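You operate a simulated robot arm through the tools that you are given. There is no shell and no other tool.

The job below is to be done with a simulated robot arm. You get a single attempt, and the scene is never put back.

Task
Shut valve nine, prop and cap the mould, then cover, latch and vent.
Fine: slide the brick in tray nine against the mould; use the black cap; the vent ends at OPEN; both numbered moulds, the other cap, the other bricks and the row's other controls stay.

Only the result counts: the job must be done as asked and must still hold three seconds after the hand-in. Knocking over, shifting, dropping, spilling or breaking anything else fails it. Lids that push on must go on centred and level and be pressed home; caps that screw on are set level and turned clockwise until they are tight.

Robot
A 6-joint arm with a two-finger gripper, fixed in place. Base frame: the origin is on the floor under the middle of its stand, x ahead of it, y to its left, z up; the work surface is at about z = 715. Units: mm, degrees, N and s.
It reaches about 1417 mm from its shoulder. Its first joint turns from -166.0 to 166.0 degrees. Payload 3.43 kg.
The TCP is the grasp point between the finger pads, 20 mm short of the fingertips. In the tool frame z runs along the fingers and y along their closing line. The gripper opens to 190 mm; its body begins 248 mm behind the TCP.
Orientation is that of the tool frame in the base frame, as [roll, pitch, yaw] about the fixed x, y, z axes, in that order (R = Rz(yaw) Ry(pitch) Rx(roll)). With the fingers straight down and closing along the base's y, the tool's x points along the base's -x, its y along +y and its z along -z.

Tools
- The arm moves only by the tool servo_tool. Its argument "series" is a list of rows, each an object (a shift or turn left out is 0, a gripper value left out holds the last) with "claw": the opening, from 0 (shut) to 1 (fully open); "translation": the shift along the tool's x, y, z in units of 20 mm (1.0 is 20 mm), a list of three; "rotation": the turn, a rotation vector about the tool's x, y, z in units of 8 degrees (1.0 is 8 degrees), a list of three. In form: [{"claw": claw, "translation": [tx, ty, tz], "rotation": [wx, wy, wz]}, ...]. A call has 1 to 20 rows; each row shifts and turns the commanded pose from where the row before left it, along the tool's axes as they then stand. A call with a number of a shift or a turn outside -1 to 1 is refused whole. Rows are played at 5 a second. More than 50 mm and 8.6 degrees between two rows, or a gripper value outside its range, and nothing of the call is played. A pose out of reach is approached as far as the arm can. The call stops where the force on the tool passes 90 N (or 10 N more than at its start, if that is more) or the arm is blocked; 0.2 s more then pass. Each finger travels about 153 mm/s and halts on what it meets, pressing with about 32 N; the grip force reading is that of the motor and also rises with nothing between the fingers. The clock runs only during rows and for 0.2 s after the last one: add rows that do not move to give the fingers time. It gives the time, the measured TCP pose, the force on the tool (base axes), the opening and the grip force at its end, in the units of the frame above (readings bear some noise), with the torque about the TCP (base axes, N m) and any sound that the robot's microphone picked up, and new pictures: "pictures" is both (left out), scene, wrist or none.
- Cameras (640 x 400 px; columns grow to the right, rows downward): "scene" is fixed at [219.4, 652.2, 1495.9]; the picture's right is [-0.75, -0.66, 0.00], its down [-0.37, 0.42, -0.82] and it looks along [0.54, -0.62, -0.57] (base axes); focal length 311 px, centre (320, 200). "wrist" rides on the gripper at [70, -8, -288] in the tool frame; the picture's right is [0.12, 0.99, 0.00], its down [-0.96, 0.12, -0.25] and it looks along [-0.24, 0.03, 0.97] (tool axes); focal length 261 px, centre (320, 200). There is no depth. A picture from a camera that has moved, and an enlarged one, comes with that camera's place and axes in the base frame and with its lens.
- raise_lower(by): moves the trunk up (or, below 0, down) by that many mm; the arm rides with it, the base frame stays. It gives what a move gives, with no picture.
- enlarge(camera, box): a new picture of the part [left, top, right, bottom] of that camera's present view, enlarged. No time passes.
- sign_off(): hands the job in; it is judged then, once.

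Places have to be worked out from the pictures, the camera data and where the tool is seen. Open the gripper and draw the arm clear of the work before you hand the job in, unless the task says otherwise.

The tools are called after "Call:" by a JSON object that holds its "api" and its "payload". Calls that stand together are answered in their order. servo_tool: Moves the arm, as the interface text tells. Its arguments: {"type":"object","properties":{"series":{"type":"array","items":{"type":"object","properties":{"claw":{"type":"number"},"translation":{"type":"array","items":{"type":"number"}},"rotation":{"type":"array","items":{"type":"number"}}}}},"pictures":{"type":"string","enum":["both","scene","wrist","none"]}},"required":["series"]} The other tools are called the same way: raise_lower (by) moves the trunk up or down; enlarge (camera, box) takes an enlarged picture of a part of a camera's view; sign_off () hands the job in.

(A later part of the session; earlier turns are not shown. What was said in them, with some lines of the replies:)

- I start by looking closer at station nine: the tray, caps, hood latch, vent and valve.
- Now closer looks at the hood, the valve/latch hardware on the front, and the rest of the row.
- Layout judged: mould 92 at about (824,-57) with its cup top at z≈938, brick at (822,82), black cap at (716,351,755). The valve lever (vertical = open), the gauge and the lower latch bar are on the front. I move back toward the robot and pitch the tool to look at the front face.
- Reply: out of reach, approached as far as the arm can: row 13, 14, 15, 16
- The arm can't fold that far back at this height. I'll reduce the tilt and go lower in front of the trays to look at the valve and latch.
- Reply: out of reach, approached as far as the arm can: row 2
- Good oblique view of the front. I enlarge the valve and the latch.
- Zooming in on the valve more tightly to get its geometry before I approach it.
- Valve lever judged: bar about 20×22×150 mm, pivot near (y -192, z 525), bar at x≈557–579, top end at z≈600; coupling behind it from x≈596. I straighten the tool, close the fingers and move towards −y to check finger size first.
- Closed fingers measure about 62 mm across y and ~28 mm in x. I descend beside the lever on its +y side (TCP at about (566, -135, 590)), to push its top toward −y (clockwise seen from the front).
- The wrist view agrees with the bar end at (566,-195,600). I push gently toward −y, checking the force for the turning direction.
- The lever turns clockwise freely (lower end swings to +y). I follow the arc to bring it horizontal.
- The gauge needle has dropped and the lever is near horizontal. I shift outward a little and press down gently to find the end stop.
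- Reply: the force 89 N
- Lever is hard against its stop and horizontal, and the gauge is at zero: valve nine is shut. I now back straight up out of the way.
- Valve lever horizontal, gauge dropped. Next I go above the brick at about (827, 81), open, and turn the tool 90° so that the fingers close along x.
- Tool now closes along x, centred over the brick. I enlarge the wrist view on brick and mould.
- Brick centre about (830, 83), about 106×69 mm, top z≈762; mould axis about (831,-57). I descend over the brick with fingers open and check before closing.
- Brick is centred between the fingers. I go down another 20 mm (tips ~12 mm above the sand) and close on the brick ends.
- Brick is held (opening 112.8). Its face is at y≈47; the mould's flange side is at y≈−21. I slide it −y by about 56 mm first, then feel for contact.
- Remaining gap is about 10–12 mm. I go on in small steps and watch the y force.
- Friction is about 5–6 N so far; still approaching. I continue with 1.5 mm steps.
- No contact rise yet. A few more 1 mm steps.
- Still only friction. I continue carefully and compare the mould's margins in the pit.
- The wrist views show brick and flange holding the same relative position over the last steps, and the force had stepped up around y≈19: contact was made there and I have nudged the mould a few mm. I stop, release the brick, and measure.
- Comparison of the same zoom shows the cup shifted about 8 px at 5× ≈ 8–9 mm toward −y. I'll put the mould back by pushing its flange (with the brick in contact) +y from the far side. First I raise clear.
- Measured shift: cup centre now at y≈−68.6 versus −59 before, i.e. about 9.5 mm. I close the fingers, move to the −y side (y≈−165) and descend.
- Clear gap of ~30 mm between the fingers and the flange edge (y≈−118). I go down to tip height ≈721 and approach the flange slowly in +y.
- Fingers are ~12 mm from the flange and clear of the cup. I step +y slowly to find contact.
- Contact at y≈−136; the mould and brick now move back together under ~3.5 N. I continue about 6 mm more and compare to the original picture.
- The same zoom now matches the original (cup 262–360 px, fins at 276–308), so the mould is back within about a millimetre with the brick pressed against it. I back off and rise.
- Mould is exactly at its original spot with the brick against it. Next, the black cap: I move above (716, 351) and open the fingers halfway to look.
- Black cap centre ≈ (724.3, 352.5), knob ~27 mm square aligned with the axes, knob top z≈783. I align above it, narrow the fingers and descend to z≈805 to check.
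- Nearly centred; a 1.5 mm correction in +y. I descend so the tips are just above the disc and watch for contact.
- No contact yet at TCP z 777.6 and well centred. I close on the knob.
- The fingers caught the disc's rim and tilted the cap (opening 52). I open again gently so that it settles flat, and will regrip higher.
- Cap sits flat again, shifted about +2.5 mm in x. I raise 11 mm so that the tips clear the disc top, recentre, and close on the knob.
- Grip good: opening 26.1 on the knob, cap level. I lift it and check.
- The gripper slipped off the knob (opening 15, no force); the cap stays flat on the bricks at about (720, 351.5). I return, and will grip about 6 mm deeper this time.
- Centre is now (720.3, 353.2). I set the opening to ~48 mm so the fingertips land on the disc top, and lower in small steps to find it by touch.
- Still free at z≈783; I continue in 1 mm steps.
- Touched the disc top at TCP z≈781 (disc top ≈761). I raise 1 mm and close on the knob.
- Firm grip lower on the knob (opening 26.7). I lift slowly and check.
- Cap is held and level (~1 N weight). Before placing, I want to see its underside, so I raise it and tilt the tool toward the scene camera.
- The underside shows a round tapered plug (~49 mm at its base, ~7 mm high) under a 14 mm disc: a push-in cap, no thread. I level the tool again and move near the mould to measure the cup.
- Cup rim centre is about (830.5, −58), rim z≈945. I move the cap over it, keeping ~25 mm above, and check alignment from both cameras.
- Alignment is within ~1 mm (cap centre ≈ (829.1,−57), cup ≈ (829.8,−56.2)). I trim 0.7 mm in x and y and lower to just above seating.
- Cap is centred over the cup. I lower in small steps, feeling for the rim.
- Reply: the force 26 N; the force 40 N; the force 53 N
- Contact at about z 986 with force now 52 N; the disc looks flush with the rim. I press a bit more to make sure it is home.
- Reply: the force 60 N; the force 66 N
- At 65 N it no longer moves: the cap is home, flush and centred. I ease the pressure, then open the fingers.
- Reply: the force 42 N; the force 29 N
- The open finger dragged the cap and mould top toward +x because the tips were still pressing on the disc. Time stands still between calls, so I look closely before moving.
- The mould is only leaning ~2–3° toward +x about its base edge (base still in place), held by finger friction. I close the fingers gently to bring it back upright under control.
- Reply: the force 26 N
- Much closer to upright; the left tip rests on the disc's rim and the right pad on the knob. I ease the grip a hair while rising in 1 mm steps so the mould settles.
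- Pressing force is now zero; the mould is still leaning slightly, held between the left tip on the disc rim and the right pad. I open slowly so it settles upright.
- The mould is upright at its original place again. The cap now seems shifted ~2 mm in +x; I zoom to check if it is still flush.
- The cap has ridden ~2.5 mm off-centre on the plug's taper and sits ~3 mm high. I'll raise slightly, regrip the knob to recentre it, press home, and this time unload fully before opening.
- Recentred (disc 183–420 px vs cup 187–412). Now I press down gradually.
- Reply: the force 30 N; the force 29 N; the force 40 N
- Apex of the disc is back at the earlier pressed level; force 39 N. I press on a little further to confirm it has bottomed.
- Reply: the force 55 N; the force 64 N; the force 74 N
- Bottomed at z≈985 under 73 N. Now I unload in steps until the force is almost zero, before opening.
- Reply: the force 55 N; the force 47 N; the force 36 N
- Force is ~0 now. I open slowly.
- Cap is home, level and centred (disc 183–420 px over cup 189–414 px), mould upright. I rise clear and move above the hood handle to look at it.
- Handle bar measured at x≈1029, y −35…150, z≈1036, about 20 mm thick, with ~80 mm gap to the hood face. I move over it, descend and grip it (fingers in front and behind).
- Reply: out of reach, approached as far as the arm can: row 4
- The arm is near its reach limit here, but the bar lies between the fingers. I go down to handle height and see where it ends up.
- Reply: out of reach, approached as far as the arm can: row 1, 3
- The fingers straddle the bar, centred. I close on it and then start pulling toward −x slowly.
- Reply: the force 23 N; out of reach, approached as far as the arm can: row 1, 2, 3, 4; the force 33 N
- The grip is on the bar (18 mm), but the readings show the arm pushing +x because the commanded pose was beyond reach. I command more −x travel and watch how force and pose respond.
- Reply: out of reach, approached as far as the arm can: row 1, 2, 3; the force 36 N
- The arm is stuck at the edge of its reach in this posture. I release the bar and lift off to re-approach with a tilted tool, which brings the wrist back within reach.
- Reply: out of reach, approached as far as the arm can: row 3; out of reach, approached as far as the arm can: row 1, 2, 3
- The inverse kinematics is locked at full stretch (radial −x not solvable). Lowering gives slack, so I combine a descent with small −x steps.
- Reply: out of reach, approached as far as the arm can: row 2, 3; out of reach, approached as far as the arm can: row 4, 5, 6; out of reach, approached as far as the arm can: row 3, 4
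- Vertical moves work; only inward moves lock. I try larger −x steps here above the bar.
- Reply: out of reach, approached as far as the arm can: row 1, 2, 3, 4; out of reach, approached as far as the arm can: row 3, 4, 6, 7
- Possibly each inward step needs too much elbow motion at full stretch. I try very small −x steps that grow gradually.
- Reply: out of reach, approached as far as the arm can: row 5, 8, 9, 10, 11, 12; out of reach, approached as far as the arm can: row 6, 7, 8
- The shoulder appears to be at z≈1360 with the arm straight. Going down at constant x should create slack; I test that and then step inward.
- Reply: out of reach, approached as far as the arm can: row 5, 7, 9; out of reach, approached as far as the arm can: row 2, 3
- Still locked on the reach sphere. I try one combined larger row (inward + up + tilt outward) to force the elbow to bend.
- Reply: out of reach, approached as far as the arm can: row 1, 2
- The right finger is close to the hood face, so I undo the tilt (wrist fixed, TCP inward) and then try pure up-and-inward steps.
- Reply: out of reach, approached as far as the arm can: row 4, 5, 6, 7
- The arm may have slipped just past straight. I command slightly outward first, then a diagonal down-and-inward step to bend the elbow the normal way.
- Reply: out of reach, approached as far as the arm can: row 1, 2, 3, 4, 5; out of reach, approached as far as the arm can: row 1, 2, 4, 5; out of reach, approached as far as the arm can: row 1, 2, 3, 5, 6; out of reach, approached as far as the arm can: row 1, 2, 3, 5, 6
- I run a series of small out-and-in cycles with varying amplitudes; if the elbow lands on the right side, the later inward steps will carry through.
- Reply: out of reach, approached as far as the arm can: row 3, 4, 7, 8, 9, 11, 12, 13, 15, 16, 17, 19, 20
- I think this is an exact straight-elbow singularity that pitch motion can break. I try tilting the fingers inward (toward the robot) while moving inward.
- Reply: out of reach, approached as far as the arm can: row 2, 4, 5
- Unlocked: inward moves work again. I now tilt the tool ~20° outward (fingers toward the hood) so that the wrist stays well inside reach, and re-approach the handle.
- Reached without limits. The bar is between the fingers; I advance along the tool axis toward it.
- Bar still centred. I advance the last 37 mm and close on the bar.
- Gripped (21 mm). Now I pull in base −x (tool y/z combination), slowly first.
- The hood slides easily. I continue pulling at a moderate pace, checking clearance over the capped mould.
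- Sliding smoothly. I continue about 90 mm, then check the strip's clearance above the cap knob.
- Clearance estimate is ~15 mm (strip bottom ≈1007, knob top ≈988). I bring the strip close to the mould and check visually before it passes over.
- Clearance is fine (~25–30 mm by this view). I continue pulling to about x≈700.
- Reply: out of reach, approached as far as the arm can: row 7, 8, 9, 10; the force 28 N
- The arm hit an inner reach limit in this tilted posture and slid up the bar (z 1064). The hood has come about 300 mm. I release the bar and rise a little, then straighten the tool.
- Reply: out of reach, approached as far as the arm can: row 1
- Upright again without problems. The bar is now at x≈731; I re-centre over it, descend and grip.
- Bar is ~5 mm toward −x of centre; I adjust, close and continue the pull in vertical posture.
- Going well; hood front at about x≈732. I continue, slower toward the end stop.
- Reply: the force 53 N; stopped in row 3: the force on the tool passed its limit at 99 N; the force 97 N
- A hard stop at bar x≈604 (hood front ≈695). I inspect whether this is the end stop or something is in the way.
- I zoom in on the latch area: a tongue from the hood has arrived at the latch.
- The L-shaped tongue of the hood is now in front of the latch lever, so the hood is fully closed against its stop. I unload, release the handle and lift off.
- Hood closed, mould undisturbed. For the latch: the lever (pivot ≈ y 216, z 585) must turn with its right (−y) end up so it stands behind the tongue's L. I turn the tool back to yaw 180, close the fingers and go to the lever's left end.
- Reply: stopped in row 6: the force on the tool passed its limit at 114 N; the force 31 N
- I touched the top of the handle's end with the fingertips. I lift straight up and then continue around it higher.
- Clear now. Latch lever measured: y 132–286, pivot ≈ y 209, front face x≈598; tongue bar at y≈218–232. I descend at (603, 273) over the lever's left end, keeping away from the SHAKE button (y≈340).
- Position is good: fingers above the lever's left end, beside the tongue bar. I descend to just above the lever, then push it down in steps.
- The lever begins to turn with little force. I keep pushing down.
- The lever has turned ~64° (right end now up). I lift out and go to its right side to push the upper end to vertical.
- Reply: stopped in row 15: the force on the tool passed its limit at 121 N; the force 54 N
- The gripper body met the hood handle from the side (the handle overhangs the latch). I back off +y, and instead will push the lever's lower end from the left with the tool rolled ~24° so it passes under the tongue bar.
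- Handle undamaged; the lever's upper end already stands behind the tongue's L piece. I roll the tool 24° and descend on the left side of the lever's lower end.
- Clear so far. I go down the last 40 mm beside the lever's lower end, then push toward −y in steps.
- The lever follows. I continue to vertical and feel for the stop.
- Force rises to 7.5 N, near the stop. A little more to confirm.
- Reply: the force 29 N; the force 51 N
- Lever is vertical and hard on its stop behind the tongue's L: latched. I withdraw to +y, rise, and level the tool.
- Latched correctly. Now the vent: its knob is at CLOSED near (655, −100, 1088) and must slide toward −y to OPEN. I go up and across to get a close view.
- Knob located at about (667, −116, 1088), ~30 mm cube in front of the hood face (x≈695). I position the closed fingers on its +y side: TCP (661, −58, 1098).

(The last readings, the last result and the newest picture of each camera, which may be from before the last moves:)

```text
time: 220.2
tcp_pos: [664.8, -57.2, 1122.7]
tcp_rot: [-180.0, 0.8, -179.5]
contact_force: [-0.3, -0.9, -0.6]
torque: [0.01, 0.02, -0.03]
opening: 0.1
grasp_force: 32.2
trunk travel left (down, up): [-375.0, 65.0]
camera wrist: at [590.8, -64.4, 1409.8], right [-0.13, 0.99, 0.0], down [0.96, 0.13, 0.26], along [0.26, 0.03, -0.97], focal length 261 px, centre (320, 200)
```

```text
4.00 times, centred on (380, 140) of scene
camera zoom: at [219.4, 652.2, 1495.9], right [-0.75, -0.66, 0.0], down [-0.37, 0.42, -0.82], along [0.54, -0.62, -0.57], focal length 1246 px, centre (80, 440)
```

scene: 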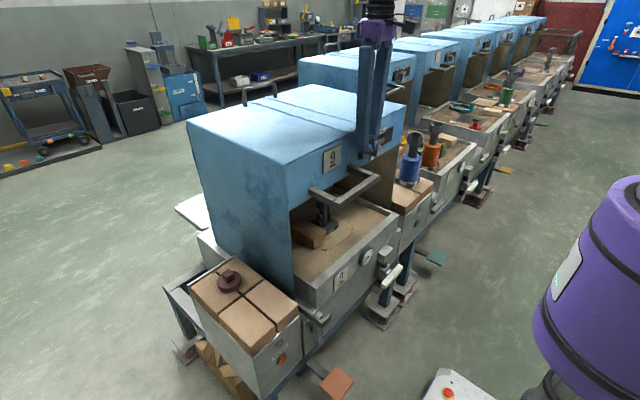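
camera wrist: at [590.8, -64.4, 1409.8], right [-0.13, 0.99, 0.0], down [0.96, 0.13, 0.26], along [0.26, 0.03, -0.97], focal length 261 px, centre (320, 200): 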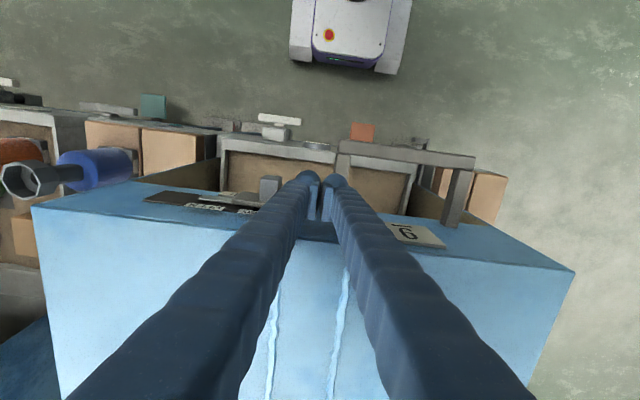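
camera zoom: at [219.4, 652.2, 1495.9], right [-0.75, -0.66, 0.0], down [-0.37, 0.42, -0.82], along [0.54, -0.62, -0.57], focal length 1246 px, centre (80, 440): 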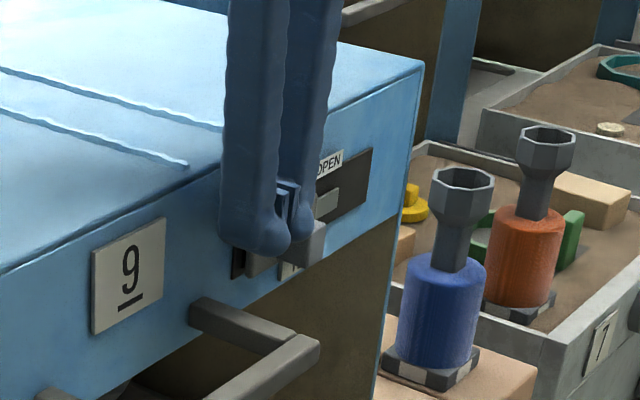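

Aligned beside the knob with ~15 mm gap. I lower 24 mm and push toward −y.

Call:
{"api": "servo_tool", "payload": {"series": [{"translation": [0.1, 0, 0.6]}, {"translation": [0, 0, 0.6]}], "pictures": "none"}}

Call:
{"api": "servo_tool", "payload": {"series": [{"translation": [0, -0.4, 0]}, {"translation": [0, -0.4, 0]}, {"translation": [0, -0.3, 0]}, {"translation": [0, -0.3, 0]}, {"translation": [0, -0.3, 0]}], "pictures": "both"}}

Call:
{"api": "enlarge", "payload": {"camera": "wrist", "box": [220, 110, 400, 250]}}

Call:
{"api": "enlarge", "payload": {"camera": "scene", "box": [330, 90, 430, 190]}}

```text
time: 220.8
tcp_pos: [661.4, -56.1, 1097.8]
tcp_rot: [180.0, 0.6, -179.5]
contact_force: [-0.1, 0.4, -0.3]
torque: [0.0, 0.02, -0.02]
opening: 0.2
grasp_force: 32.5
trunk travel left (down, up): [-375.0, 65.0]
```

```text
time: 222.0
tcp_pos: [662.9, -91.6, 1099.1]
tcp_rot: [-179.9, 0.7, -179.5]
contact_force: [0.2, 1.2, 0.2]
torque: [-0.01, -0.06, 0.0]
opening: 0.0
grasp_force: 32.1
trunk travel left (down, up): [-375.0, 65.0]
camera wrist: at [589.5, -98.3, 1385.8], right [-0.13, 0.99, 0.0], down [0.96, 0.13, 0.26], along [0.26, 0.03, -0.97], focal length 261 px, centre (320, 200)
```

scene: 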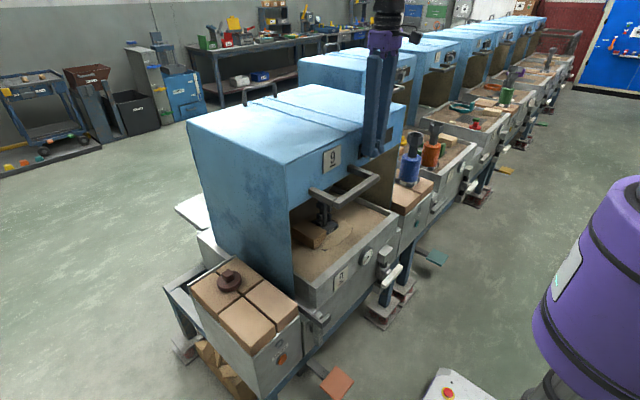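
wrist: 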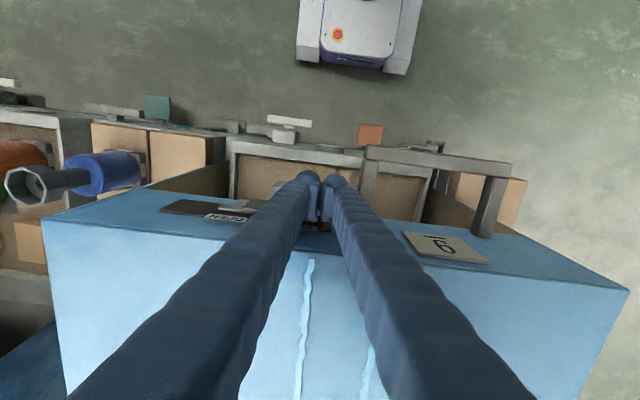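

```text
2.86 times, centred on (310, 180) of wrist
camera zoom: at [589.5, -98.3, 1385.8], right [-0.13, 0.99, 0.0], down [0.96, 0.13, 0.26], along [0.26, 0.03, -0.97], focal length 745 px, centre (349, 257)
```

zoom: 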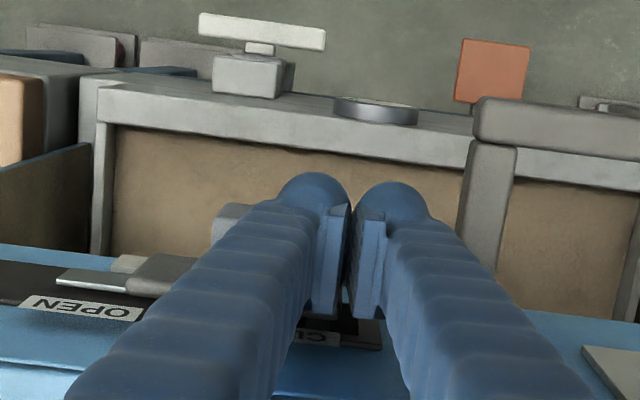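

```text
4.00 times, centred on (380, 140) of scene
camera zoom: at [219.4, 652.2, 1495.9], right [-0.75, -0.66, 0.0], down [-0.37, 0.42, -0.82], along [0.54, -0.62, -0.57], focal length 1246 px, centre (80, 440)
```

zoom: 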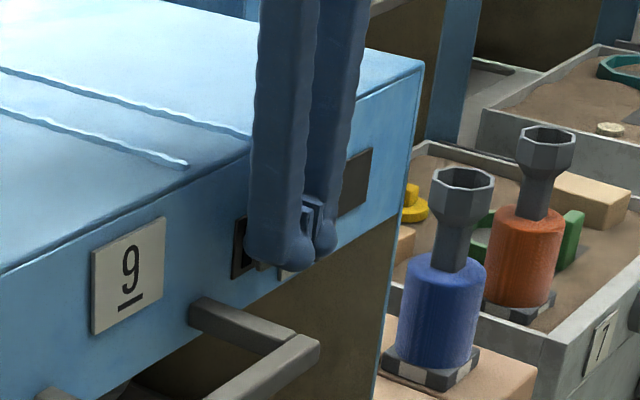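

The slider moves with light force. I continue toward the OPEN end stop.

Call:
{"api": "servo_tool", "payload": {"series": [{"translation": [0, -0.3, 0]}, {"translation": [0, -0.3, 0]}, {"translation": [0, -0.3, 0]}, {"translation": [0, -0.3, 0]}], "pictures": "none"}}

Call:
{"api": "servo_tool", "payload": {"series": [{"translation": [0, -0.2, 0]}, {"translation": [0, -0.2, 0]}], "pictures": "both"}}

Call:
{"api": "enlarge", "payload": {"camera": "wrist", "box": [180, 110, 400, 250]}}

Call:
{"api": "enlarge", "payload": {"camera": "scene", "box": [330, 90, 430, 190]}}

```text
time: 223.0
tcp_pos: [662.5, -114.1, 1098.9]
tcp_rot: [-180.0, 0.6, -179.4]
contact_force: [-0.2, 1.8, 0.3]
torque: [-0.01, 0.0, -0.01]
opening: 0.0
grasp_force: 32.4
trunk travel left (down, up): [-375.0, 65.0]
```

```text
time: 223.6
tcp_pos: [663.6, -122.7, 1099.0]
tcp_rot: [-180.0, 0.6, -179.4]
contact_force: [-0.9, 1.2, 0.7]
torque: [0.01, -0.03, -0.02]
opening: 0.0
grasp_force: 32.1
trunk travel left (down, up): [-375.0, 65.0]
camera wrist: at [589.7, -130.7, 1385.7], right [-0.13, 0.99, 0.0], down [0.96, 0.13, 0.26], along [0.26, 0.03, -0.97], focal length 261 px, centre (320, 200)
```

scene: 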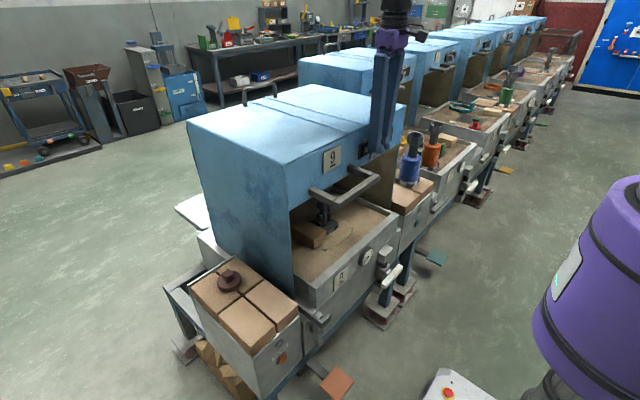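
wrist: 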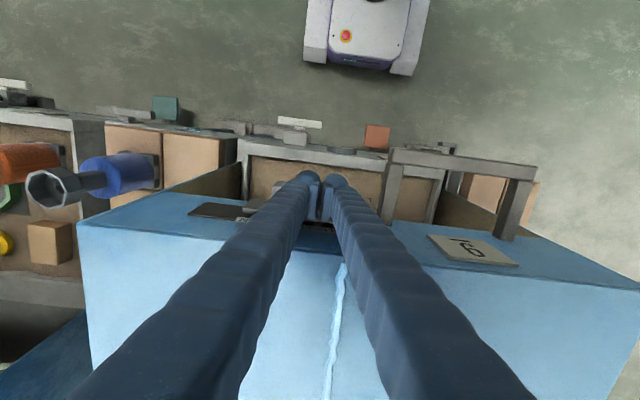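

```text
2.86 times, centred on (290, 180) of wrist
camera zoom: at [589.7, -130.7, 1385.7], right [-0.13, 0.99, 0.0], down [0.96, 0.13, 0.26], along [0.26, 0.03, -0.97], focal length 745 px, centre (406, 257)
```

zoom: 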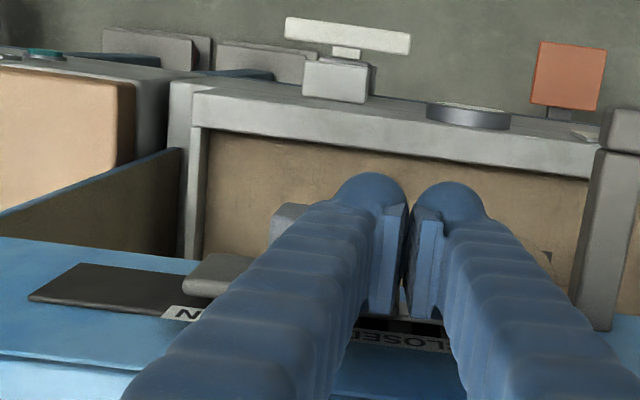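

```text
4.00 times, centred on (380, 140) of scene
camera zoom: at [219.4, 652.2, 1495.9], right [-0.75, -0.66, 0.0], down [-0.37, 0.42, -0.82], along [0.54, -0.62, -0.57], focal length 1246 px, centre (80, 440)
```

zoom: 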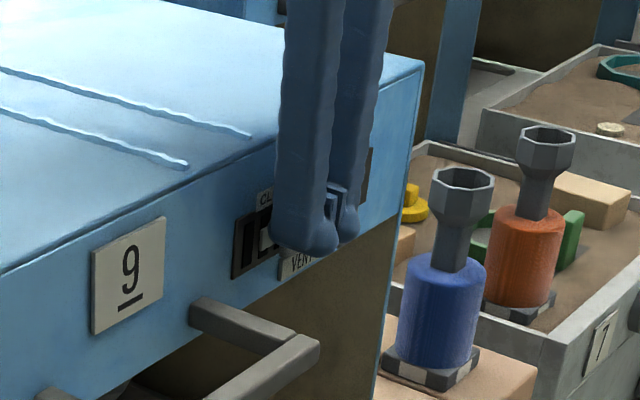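

Nearly there: the plate's edge is at the end of the OPEN label. I go on in small steps to the stop.

Call:
{"api": "servo_tool", "payload": {"series": [{"translation": [0, -0.15, 0]}, {"translation": [0, -0.15, 0]}, {}], "pictures": "none"}}

Call:
{"api": "servo_tool", "payload": {"series": [{"translation": [0, -0.15, 0]}, {"translation": [0, -0.15, 0]}, {}], "pictures": "none"}}

```text
time: 224.4
tcp_pos: [663.2, -129.4, 1099.1]
tcp_rot: [180.0, 0.8, -179.5]
contact_force: [-0.5, 0.3, 0.2]
torque: [-0.02, -0.03, -0.03]
opening: 0.3
grasp_force: 31.7
trunk travel left (down, up): [-375.0, 65.0]
```

```text
time: 225.2
tcp_pos: [664.7, -134.8, 1098.4]
tcp_rot: [180.0, 0.7, -179.4]
contact_force: [0.0, 0.1, -0.2]
torque: [0.0, 0.0, 0.01]
opening: 0.2
grasp_force: 32.1
trunk travel left (down, up): [-375.0, 65.0]
```

Call:
{"api": "enlarge", "payload": {"camera": "scene", "box": [330, 90, 430, 190]}}

Call:
{"api": "enlarge", "payload": {"camera": "wrist", "box": [180, 110, 400, 250]}}

```text
4.00 times, centred on (380, 140) of scene
camera zoom: at [219.4, 652.2, 1495.9], right [-0.75, -0.66, 0.0], down [-0.37, 0.42, -0.82], along [0.54, -0.62, -0.57], focal length 1246 px, centre (80, 440)
```

zoom: 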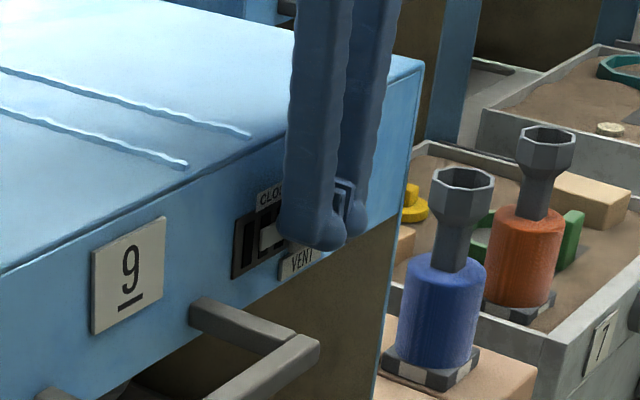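

```text
2.86 times, centred on (290, 180) of wrist
camera zoom: at [589.9, -142.6, 1386.0], right [-0.13, 0.99, 0.0], down [0.96, 0.13, 0.26], along [0.26, 0.03, -0.97], focal length 745 px, centre (406, 257)
```

zoom: 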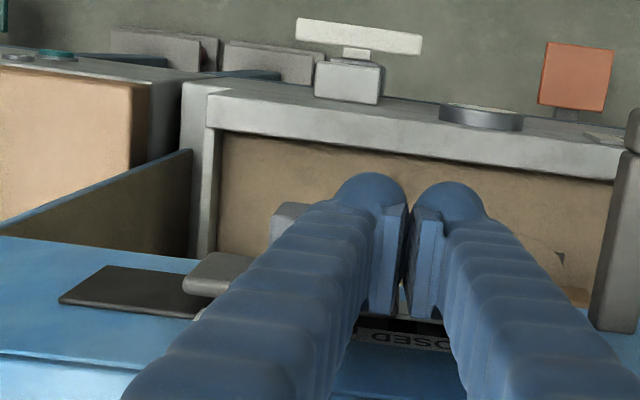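

I back the fingers off slightly and rise to look at the slider without obstruction.

Call:
{"api": "servo_tool", "payload": {"series": [{"translation": [0, 0.4, 0]}, {"translation": [0, 0.6, -1]}, {"translation": [0, 1, -1]}, {"translation": [0, 1, -1]}, {"translation": [0, 1, -1]}, {"translation": [0, 1, 0]}, {"translation": [0, 1, 0]}, {"translation": [0, 1, 0]}, {"translation": [0, 1, 0]}], "pictures": "both"}}

Call:
{"api": "enlarge", "payload": {"camera": "scene", "box": [350, 100, 420, 170]}}

Call:
{"api": "enlarge", "payload": {"camera": "wrist", "box": [130, 160, 300, 280]}}

```text
time: 227.2
tcp_pos: [661.5, 27.1, 1180.2]
tcp_rot: [-179.8, 0.7, -179.4]
contact_force: [0.7, 0.4, 0.3]
torque: [-0.08, -0.03, 0.0]
opening: 0.0
grasp_force: 31.8
trunk travel left (down, up): [-375.0, 65.0]
camera wrist: at [587.4, 18.6, 1466.1], right [-0.13, 0.99, 0.0], down [0.96, 0.13, 0.26], along [0.26, 0.03, -0.97], focal length 261 px, centre (320, 200)
```

scene: 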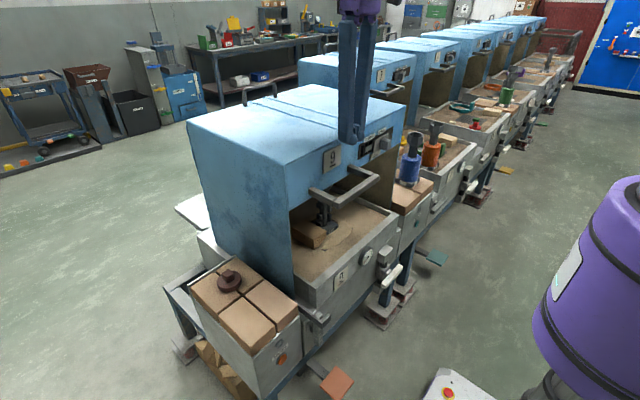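
wrist: 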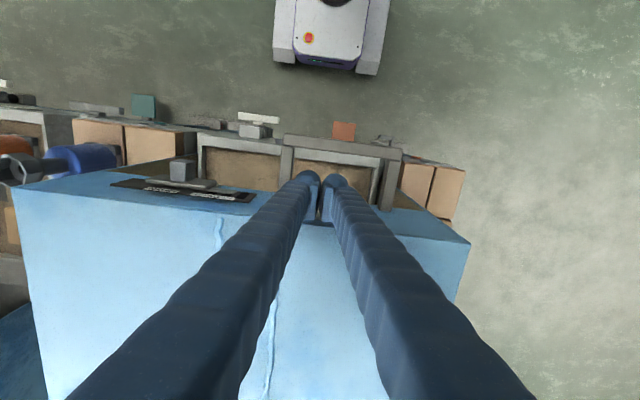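

```text
5.71 times, centred on (385, 135) of scene
camera zoom: at [219.4, 652.2, 1495.9], right [-0.75, -0.66, 0.0], down [-0.37, 0.42, -0.82], along [0.54, -0.62, -0.57], focal length 1780 px, centre (-51, 571)
```

zoom: 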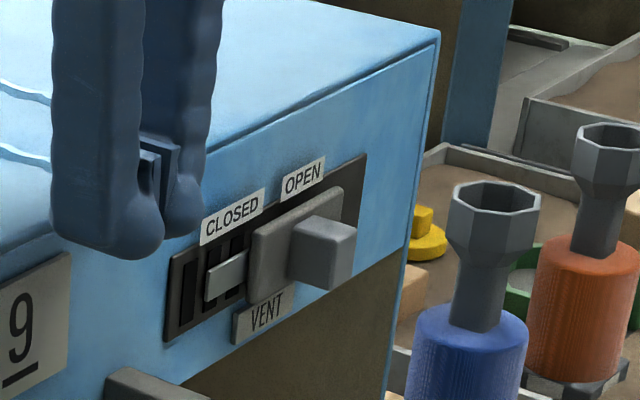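

```text
3.33 times, centred on (215, 220) of wrist
camera zoom: at [587.4, 18.6, 1466.1], right [-0.13, 0.99, 0.0], down [0.96, 0.13, 0.26], along [0.26, 0.03, -0.97], focal length 869 px, centre (670, 133)
```

zoom: 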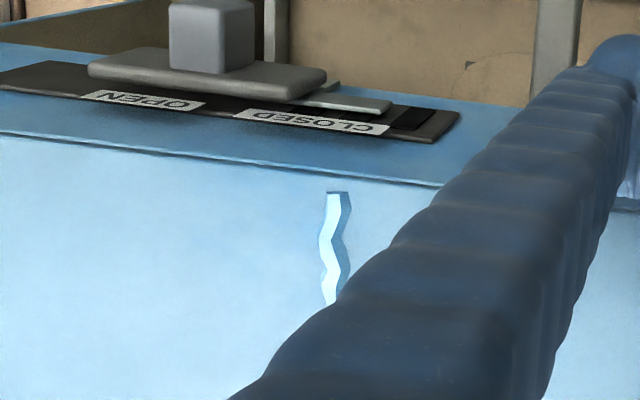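

The slider plate is now under OPEN, but I felt no end stop yet. I return behind the knob and push gently until the stop is felt.

Call:
{"api": "servo_tool", "payload": {"series": [{"translation": [0, -1, 0]}, {"translation": [0, -1, 0]}, {"translation": [0, -1, 0]}, {"translation": [0, -1, 0]}, {"translation": [0, -1, 0]}, {"translation": [0, -1, 0]}, {"translation": [0, -0.9, 0]}, {"translation": [-0.05, 0, 1]}, {"translation": [0, 0, 1]}, {"translation": [0, 0, 1]}, {"translation": [0, 0, 1]}, {"translation": [0, 0, 0.05]}], "pictures": "none"}}

Call:
{"api": "servo_tool", "payload": {"series": [{"translation": [0, -0.4, 0]}, {"translation": [0, -0.4, 0]}, {"translation": [0, -0.2, 0]}, {"translation": [0, -0.15, 0]}], "pictures": "none"}}

Call:
{"api": "servo_tool", "payload": {"series": [{"translation": [0, -0.15, 0]}], "pictures": "none"}}

Call:
{"api": "servo_tool", "payload": {"series": [{"translation": [0, -0.15, 0]}], "pictures": "both"}}

```text
time: 229.8
tcp_pos: [663.3, -112.3, 1098.1]
tcp_rot: [179.9, 0.6, -179.4]
contact_force: [-1.2, -0.8, 0.1]
torque: [0.02, -0.04, -0.01]
opening: 0.0
grasp_force: 31.7
trunk travel left (down, up): [-375.0, 65.0]
```

```text
time: 230.8
tcp_pos: [663.9, -135.8, 1097.1]
tcp_rot: [180.0, 0.7, -179.3]
contact_force: [0.1, 0.8, -0.6]
torque: [-0.03, -0.03, 0.01]
opening: 0.1
grasp_force: 32.3
trunk travel left (down, up): [-375.0, 65.0]
```

```text
time: 231.2
tcp_pos: [664.0, -138.6, 1098.4]
tcp_rot: [-180.0, 0.6, -179.4]
contact_force: [-0.3, 0.7, 0.1]
torque: [0.02, -0.03, 0.03]
opening: 0.1
grasp_force: 32.1
trunk travel left (down, up): [-375.0, 65.0]
```

```text
time: 231.6
tcp_pos: [663.6, -141.4, 1097.9]
tcp_rot: [-179.9, 0.7, -179.5]
contact_force: [-0.4, 0.7, -0.1]
torque: [0.01, -0.01, 0.01]
opening: 0.0
grasp_force: 31.9
trunk travel left (down, up): [-375.0, 65.0]
camera wrist: at [590.8, -149.2, 1385.0], right [-0.13, 0.99, 0.0], down [0.96, 0.13, 0.26], along [0.26, 0.03, -0.97], focal length 261 px, centre (320, 200)
```

scene: 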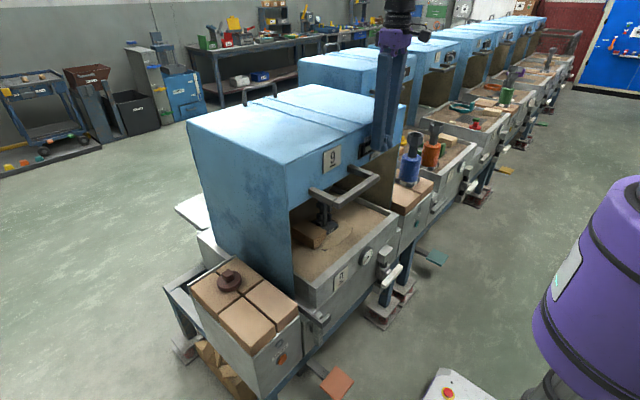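
wrist: 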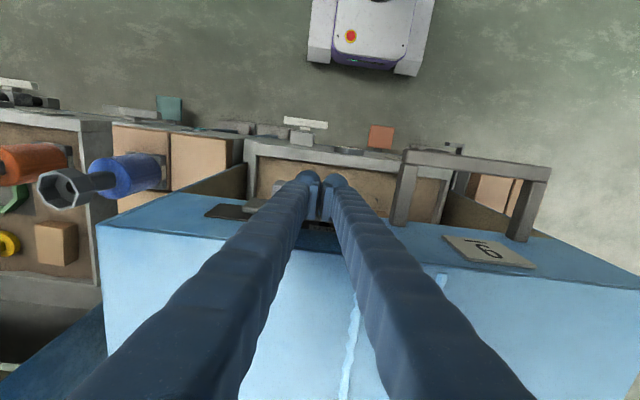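

Still sliding (≈0.7 N). I continue in 3 mm steps.

Call:
{"api": "servo_tool", "payload": {"series": [{"translation": [0, -0.15, 0]}], "pictures": "none"}}

Call:
{"api": "servo_tool", "payload": {"series": [{"translation": [0, -0.15, 0]}], "pictures": "none"}}

Call:
{"api": "servo_tool", "payload": {"series": [{"translation": [0, -0.15, 0]}], "pictures": "none"}}

Call:
{"api": "servo_tool", "payload": {"series": [{"translation": [0, -0.15, 0]}], "pictures": "none"}}

```text
time: 232.0
tcp_pos: [664.1, -144.9, 1097.6]
tcp_rot: [-180.0, 0.7, -179.5]
contact_force: [-0.2, 0.7, 0.4]
torque: [0.02, 0.01, 0.03]
opening: 0.1
grasp_force: 31.8
trunk travel left (down, up): [-375.0, 65.0]
```

```text
time: 232.4
tcp_pos: [665.2, -145.6, 1098.3]
tcp_rot: [180.0, 0.7, -179.3]
contact_force: [0.0, 2.6, 0.1]
torque: [0.0, 0.02, 0.0]
opening: 0.1
grasp_force: 32.0
trunk travel left (down, up): [-375.0, 65.0]
```

```text
time: 232.8
tcp_pos: [663.6, -147.3, 1097.9]
tcp_rot: [-180.0, 0.5, -179.5]
contact_force: [0.5, 21.2, -0.4]
torque: [0.04, 0.0, -0.02]
opening: 0.1
grasp_force: 31.8
trunk travel left (down, up): [-375.0, 65.0]
```

```text
time: 233.2
tcp_pos: [664.5, -148.0, 1097.7]
tcp_rot: [-179.9, 0.6, -179.3]
contact_force: [0.9, 43.4, 0.8]
torque: [0.15, -0.04, 0.06]
opening: 0.1
grasp_force: 31.9
trunk travel left (down, up): [-375.0, 65.0]
```

End stop reached (43 N): the vent is fully OPEN. I back off, rise clear and view everything.

Call:
{"api": "servo_tool", "payload": {"series": [{"translation": [0, 0.3, 0]}, {"translation": [0, 0.5, 0]}, {"translation": [0.2, 0.5, -1]}, {"translation": [0.5, 0.5, -1]}, {"translation": [0.5, 0.5, -1]}, {"translation": [0.5, 0.5, -1]}, {"translation": [0.5, 0.5, -1]}, {"translation": [0.5, 0.5, -1]}], "pictures": "both"}}

Call:
{"api": "enlarge", "payload": {"camera": "scene", "box": [350, 100, 420, 170]}}

Call:
{"api": "enlarge", "payload": {"camera": "scene", "box": [270, 180, 370, 270]}}

Call:
{"api": "enlarge", "payload": {"camera": "scene", "box": [290, 270, 370, 350]}}

Call:
{"api": "enlarge", "payload": {"camera": "scene", "box": [340, 220, 440, 320]}}

Call:
{"api": "enlarge", "payload": {"camera": "scene", "box": [180, 240, 320, 390]}}

```text
time: 235.0
tcp_pos: [606.7, -78.6, 1218.8]
tcp_rot: [-179.9, 0.7, -179.4]
contact_force: [0.2, 0.4, -0.2]
torque: [0.02, -0.07, 0.01]
opening: 0.0
grasp_force: 31.8
trunk travel left (down, up): [-375.0, 65.0]
camera wrist: at [533.1, -86.0, 1505.3], right [-0.13, 0.99, 0.0], down [0.96, 0.13, 0.26], along [0.26, 0.03, -0.97], focal length 261 px, centre (320, 200)
```

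scene: 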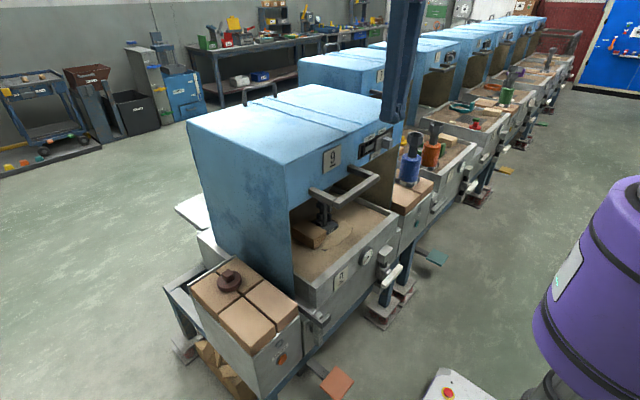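
wrist: 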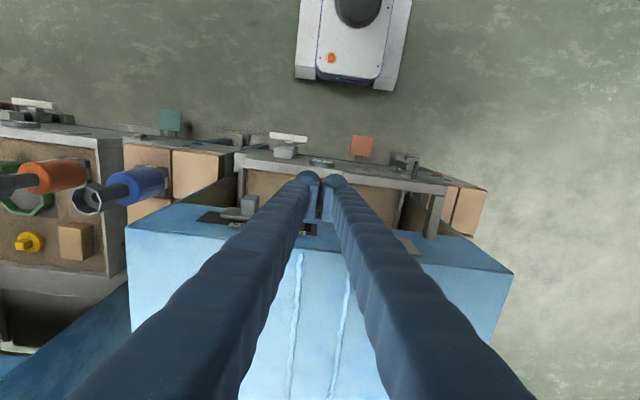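

```text
5.71 times, centred on (385, 135) of scene
camera zoom: at [219.4, 652.2, 1495.9], right [-0.75, -0.66, 0.0], down [-0.37, 0.42, -0.82], along [0.54, -0.62, -0.57], focal length 1780 px, centre (-51, 571)
```

zoom: 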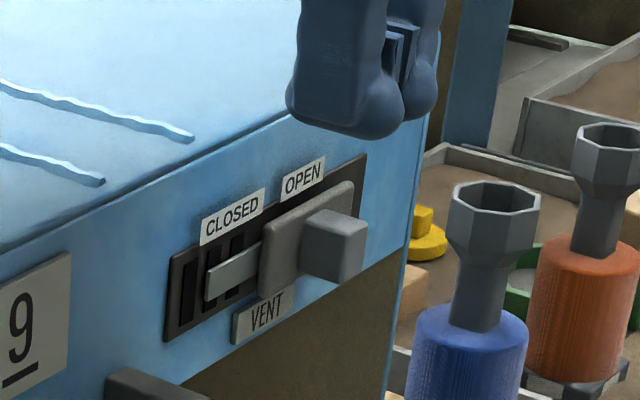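

```text
4.44 times, centred on (320, 225) of scene
camera zoom: at [219.4, 652.2, 1495.9], right [-0.75, -0.66, 0.0], down [-0.37, 0.42, -0.82], along [0.54, -0.62, -0.57], focal length 1384 px, centre (320, 89)
```

zoom: 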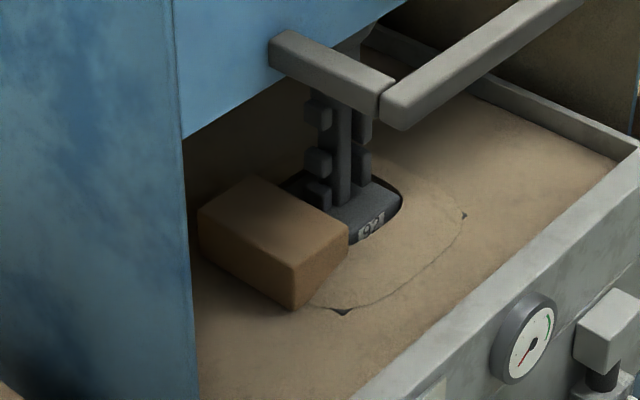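

```text
5.00 times, centred on (330, 310) of scene
camera zoom: at [219.4, 652.2, 1495.9], right [-0.75, -0.66, 0.0], down [-0.37, 0.42, -0.82], along [0.54, -0.62, -0.57], focal length 1557 px, centre (270, -350)
```

zoom: 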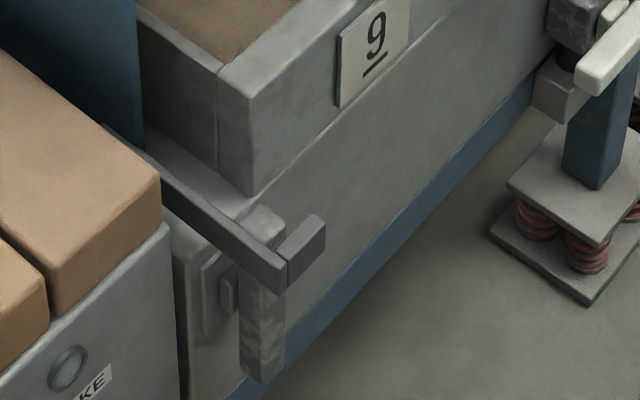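

```text
4.00 times, centred on (390, 270) of scene
camera zoom: at [219.4, 652.2, 1495.9], right [-0.75, -0.66, 0.0], down [-0.37, 0.42, -0.82], along [0.54, -0.62, -0.57], focal length 1246 px, centre (40, -80)
```

zoom: 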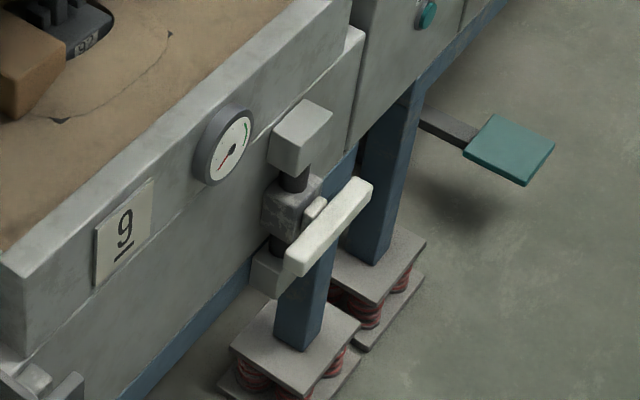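

```text
2.67 times, centred on (250, 315) of scene
camera zoom: at [219.4, 652.2, 1495.9], right [-0.75, -0.66, 0.0], down [-0.37, 0.42, -0.82], along [0.54, -0.62, -0.57], focal length 830 px, centre (507, -107)
```

zoom: 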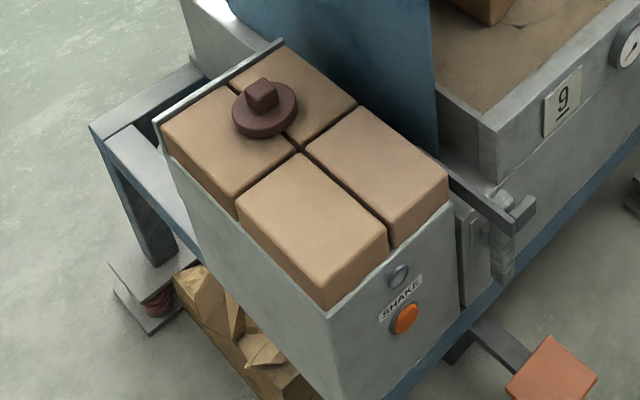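

Vent OPEN, latch vertical, valve shut, mould and brick in place. To be sure the hood is fully home (I eased it ~6 mm when releasing), I hook behind the handle and pull gently to its stop again.

Call:
{"api": "servo_tool", "payload": {"series": [{"translation": [-0.4, 1, 0]}, {"translation": [-0.4, 1, 0]}, {"translation": [-0.4, 1, 0]}, {"translation": [-0.4, 1, 0]}, {"translation": [-0.4, 1, 0]}, {"translation": [-0.4, 1, 0]}, {"translation": [0, 0.8, 0]}, {"translation": [0, 0, 1]}, {"translation": [0, 0, 1]}, {"translation": [0, 0, 1]}, {"translation": [0, 0, 1]}], "pictures": "both"}}

Call:
{"api": "enlarge", "payload": {"camera": "wrist", "box": [200, 110, 440, 290]}}

Call:
{"api": "enlarge", "payload": {"camera": "scene", "box": [280, 100, 420, 240]}}

```text
time: 237.4
tcp_pos: [655.3, 58.0, 1137.2]
tcp_rot: [-180.0, 0.6, -179.5]
contact_force: [1.2, 0.0, 0.0]
torque: [0.01, -0.03, 0.0]
opening: 0.0
grasp_force: 32.6
trunk travel left (down, up): [-375.0, 65.0]
camera wrist: at [582.4, 50.7, 1424.2], right [-0.13, 0.99, 0.0], down [0.96, 0.13, 0.26], along [0.26, 0.03, -0.97], focal length 261 px, centre (320, 200)
```

scene: 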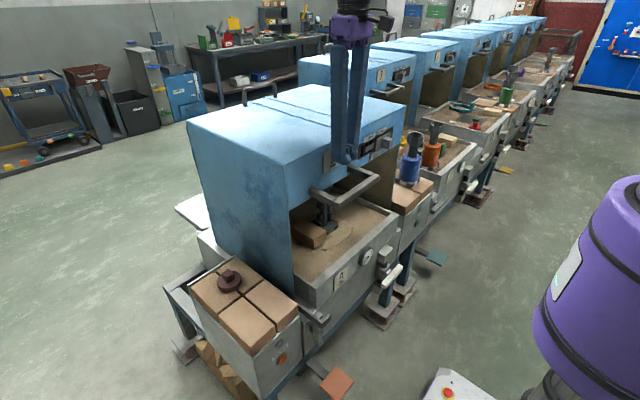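
wrist: 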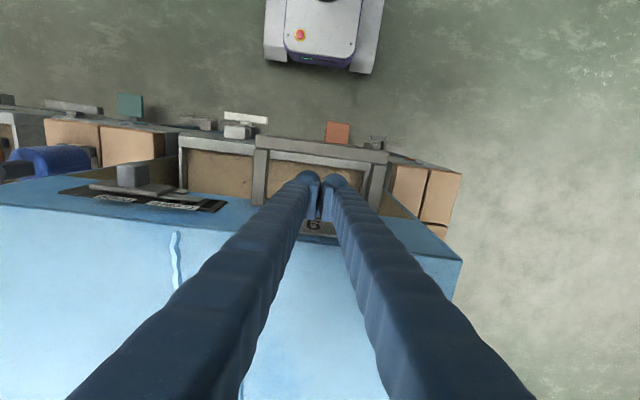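

```text
2.22 times, centred on (320, 200) of wrist
camera zoom: at [582.4, 50.7, 1424.2], right [-0.13, 0.99, 0.0], down [0.96, 0.13, 0.26], along [0.26, 0.03, -0.97], focal length 579 px, centre (320, 200)
```

zoom: 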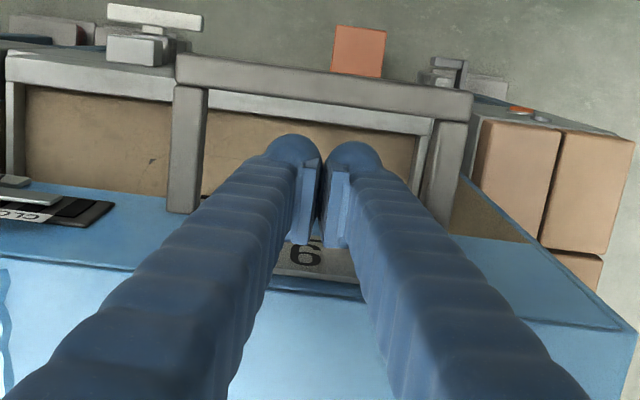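

```text
2.86 times, centred on (350, 170) of scene
camera zoom: at [219.4, 652.2, 1495.9], right [-0.75, -0.66, 0.0], down [-0.37, 0.42, -0.82], along [0.54, -0.62, -0.57], focal length 890 px, centre (234, 286)
```

zoom: 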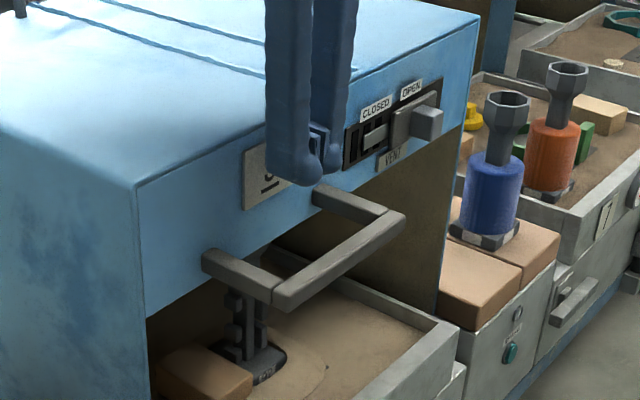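

Call:
{"api": "servo_tool", "payload": {"series": [{"translation": [0, 0, 1]}, {"translation": [0, 0, 1]}, {"translation": [0, 0, 1]}, {"translation": [0, 0, 1]}, {"translation": [0, 0, 0.8]}], "pictures": "none"}}

Call:
{"api": "servo_tool", "payload": {"series": [{"translation": [0.3, 0, 0]}, {"translation": [0.3, 0, 0]}, {"translation": [0.2, 0, 0]}, {"translation": [0.15, 0, 0]}], "pictures": "none"}}

Call:
{"api": "servo_tool", "payload": {"series": [{"translation": [0.15, 0, 0]}], "pictures": "none"}}

Call:
{"api": "servo_tool", "payload": {"series": [{"translation": [0.15, 0, 0]}], "pictures": "none"}}

```text
time: 238.6
tcp_pos: [657.4, 58.3, 1041.0]
tcp_rot: [180.0, 0.6, -179.5]
contact_force: [0.9, 0.3, -1.0]
torque: [-0.03, 0.03, 0.01]
opening: 0.1
grasp_force: 31.9
trunk travel left (down, up): [-375.0, 65.0]
```

```text
time: 239.6
tcp_pos: [639.0, 58.8, 1041.7]
tcp_rot: [180.0, 0.7, -179.4]
contact_force: [6.2, 0.4, -0.5]
torque: [0.08, -0.03, -0.08]
opening: 0.0
grasp_force: 31.9
trunk travel left (down, up): [-375.0, 65.0]
```

```text
time: 240.0
tcp_pos: [639.2, 58.2, 1041.8]
tcp_rot: [180.0, 1.0, -179.3]
contact_force: [22.4, -0.3, 4.3]
torque: [0.08, -0.05, -0.21]
opening: 5.9
grasp_force: 34.5
trunk travel left (down, up): [-375.0, 65.0]
```

```text
time: 240.4
tcp_pos: [637.8, 58.6, 1042.1]
tcp_rot: [180.0, 1.1, -179.3]
contact_force: [42.4, -3.6, 10.6]
torque: [-0.12, -0.02, -0.13]
opening: 6.0
grasp_force: 34.3
trunk travel left (down, up): [-375.0, 65.0]
```

Force rises at once with no motion: the hood is already home at its stop. I back off, rise, retreat clear and open the gripper.

Call:
{"api": "servo_tool", "payload": {"series": [{"translation": [-0.3, 0, 0]}, {"translation": [-0.5, 0, 0]}, {"translation": [0, 0, -1]}, {"translation": [0, 0, -1]}, {"translation": [0, 0, -1]}, {"translation": [0, 0, -1]}, {"translation": [0, 0, -1]}, {"translation": [0, 0, -1]}, {"translation": [0, 0, -1]}, {"translation": [0, 0, -1]}, {"translation": [0, 0, -1]}, {"translation": [0, 0, -1]}, {"translation": [0.5, 0, -1]}, {"translation": [0.5, 0, -1]}, {"claw": 0.5, "translation": [0.5, 0, -0.5]}, {"claw": 0.5, "translation": [0.5, 0, 0]}, {"claw": 0.5}], "pictures": "both"}}

Call:
{"api": "enlarge", "payload": {"camera": "scene", "box": [280, 100, 420, 240]}}

Call:
{"api": "enlarge", "payload": {"camera": "scene", "box": [290, 190, 350, 260]}}

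Call:
{"api": "enlarge", "payload": {"camera": "scene", "box": [290, 270, 370, 350]}}

```text
time: 244.0
tcp_pos: [605.3, 58.3, 1291.1]
tcp_rot: [179.9, 0.7, -179.4]
contact_force: [0.9, 0.7, -0.4]
torque: [-0.02, 0.0, 0.04]
opening: 95.1
grasp_force: 0.1
trunk travel left (down, up): [-375.0, 65.0]
camera wrist: at [531.7, 50.3, 1577.7], right [-0.13, 0.99, 0.0], down [0.96, 0.13, 0.26], along [0.26, 0.03, -0.97], focal length 261 px, centre (320, 200)
```

scene: 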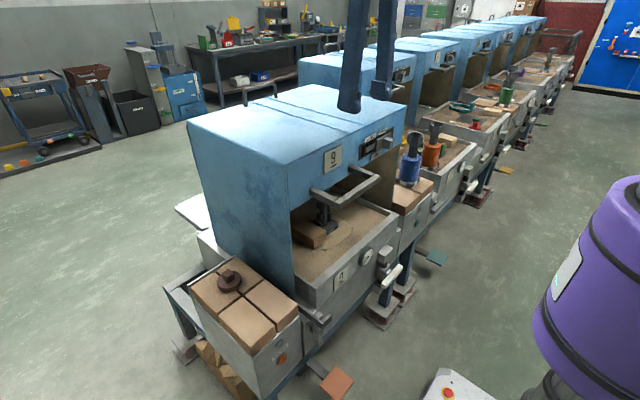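
wrist: 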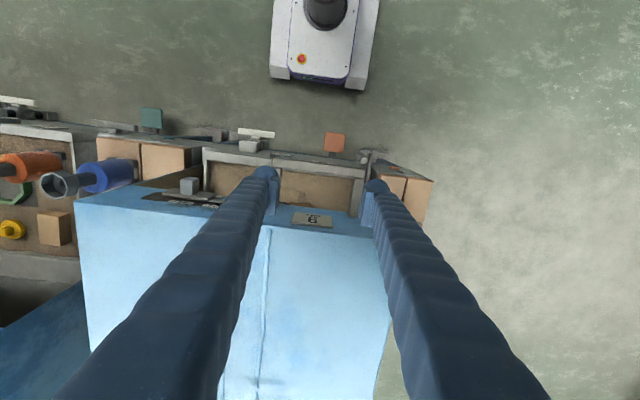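

```text
2.86 times, centred on (350, 170) of scene
camera zoom: at [219.4, 652.2, 1495.9], right [-0.75, -0.66, 0.0], down [-0.37, 0.42, -0.82], along [0.54, -0.62, -0.57], focal length 890 px, centre (234, 286)
```

zoom: 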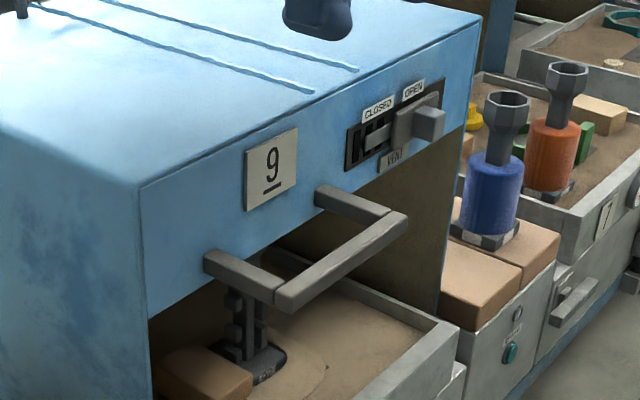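

```text
5.71 times, centred on (320, 225) of scene
camera zoom: at [219.4, 652.2, 1495.9], right [-0.75, -0.66, 0.0], down [-0.37, 0.42, -0.82], along [0.54, -0.62, -0.57], focal length 1780 px, centre (320, 57)
```

zoom: 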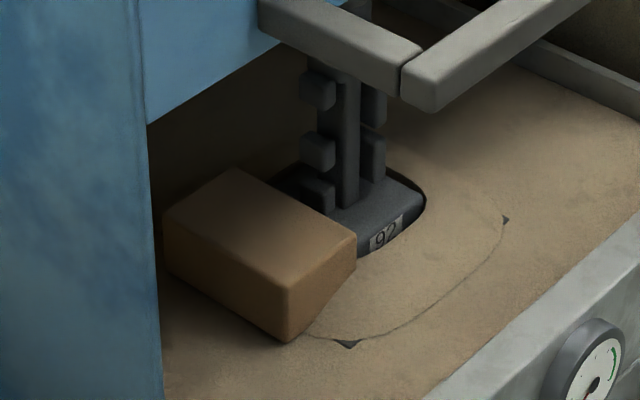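

```text
5.00 times, centred on (330, 310) of scene
camera zoom: at [219.4, 652.2, 1495.9], right [-0.75, -0.66, 0.0], down [-0.37, 0.42, -0.82], along [0.54, -0.62, -0.57], focal length 1557 px, centre (270, -350)
```

zoom: 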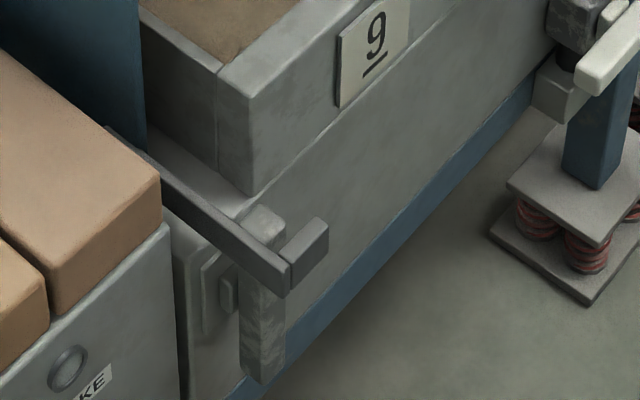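

All states look right: valve shut, brick against mould 92 (at its original position), black cap on, hood at its stop, latch vertical behind the tongue, vent at OPEN. I draw the arm a bit further clear before handing in.

Call:
{"api": "servo_tool", "payload": {"series": [{"translation": [0.8, 0, -0.3]}, {"translation": [0.8, 0, -0.3]}, {"translation": [0.8, 0, -0.3]}, {}, {}], "pictures": "both"}}

```text
time: 245.2
tcp_pos: [555.7, 56.6, 1309.2]
tcp_rot: [180.0, 0.7, -179.4]
contact_force: [-0.4, 0.1, 0.8]
torque: [0.02, -0.05, -0.03]
opening: 94.9
grasp_force: 0.1
trunk travel left (down, up): [-375.0, 65.0]
camera wrist: at [482.2, 49.4, 1596.2], right [-0.13, 0.99, 0.0], down [0.96, 0.13, 0.26], along [0.26, 0.03, -0.97], focal length 261 px, centre (320, 200)
```

scene: 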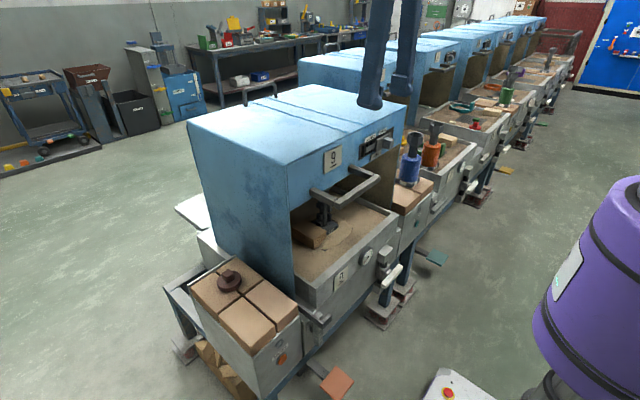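
wrist: 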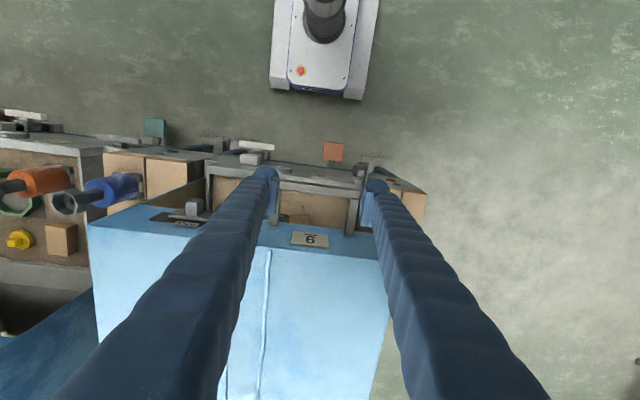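

The arm is clear with the gripper open, and nothing else appears disturbed. I hand the job in.

Call:
{"api": "sign_off", "payload": {}}

```text
The job is handed in.
```

The job is handed in. By the last pictures and readings every step is done, but a few things went wrong on the way that the judge may weigh.

**End state**
- **Valve nine:** the lever is horizontal against its stop, and the gauge has dropped.
- **Brick:** it rests against mould 92. I can't see the contact face directly, so a gap of a millimetre or so is possible.
- **Black cap:** pressed home at about 73 N, level and centred. The hood now hides it from view.
- **Hood:** slid forward to its stop. A second pull to about 42 N moved it no further.
- **Latch:** the lever is vertical on its stop, behind the hood's L-shaped tongue.
- **Vent:** pushed to the OPEN end stop.
- **Arm:** clear of the work, gripper open.

**What went wrong on the way**
- **Mould 92 shifted:** I slid the brick too far and pushed the mould about 9 mm. I then pushed it back, and its position now matches the opening picture to about a millimetre.
- **Mould 92 tilted:** opening the fingers too early dragged the mould 2–3° off upright and the cap off centre. I brought it upright, then recentred and pressed the cap again.
- **Cap handling:** my first two grips failed. One tilted the black cap and one slipped off its knob. It stayed on its bricks.
- **Hood handle:** I hit it twice while working on the latch, at peaks of about 114 N and 121 N. It looks undamaged, and the hood is still on its stop.

The brown cap, the other bricks, the blue and orange moulds, the SHAKE button and the neighbouring controls look untouched in the final pictures.
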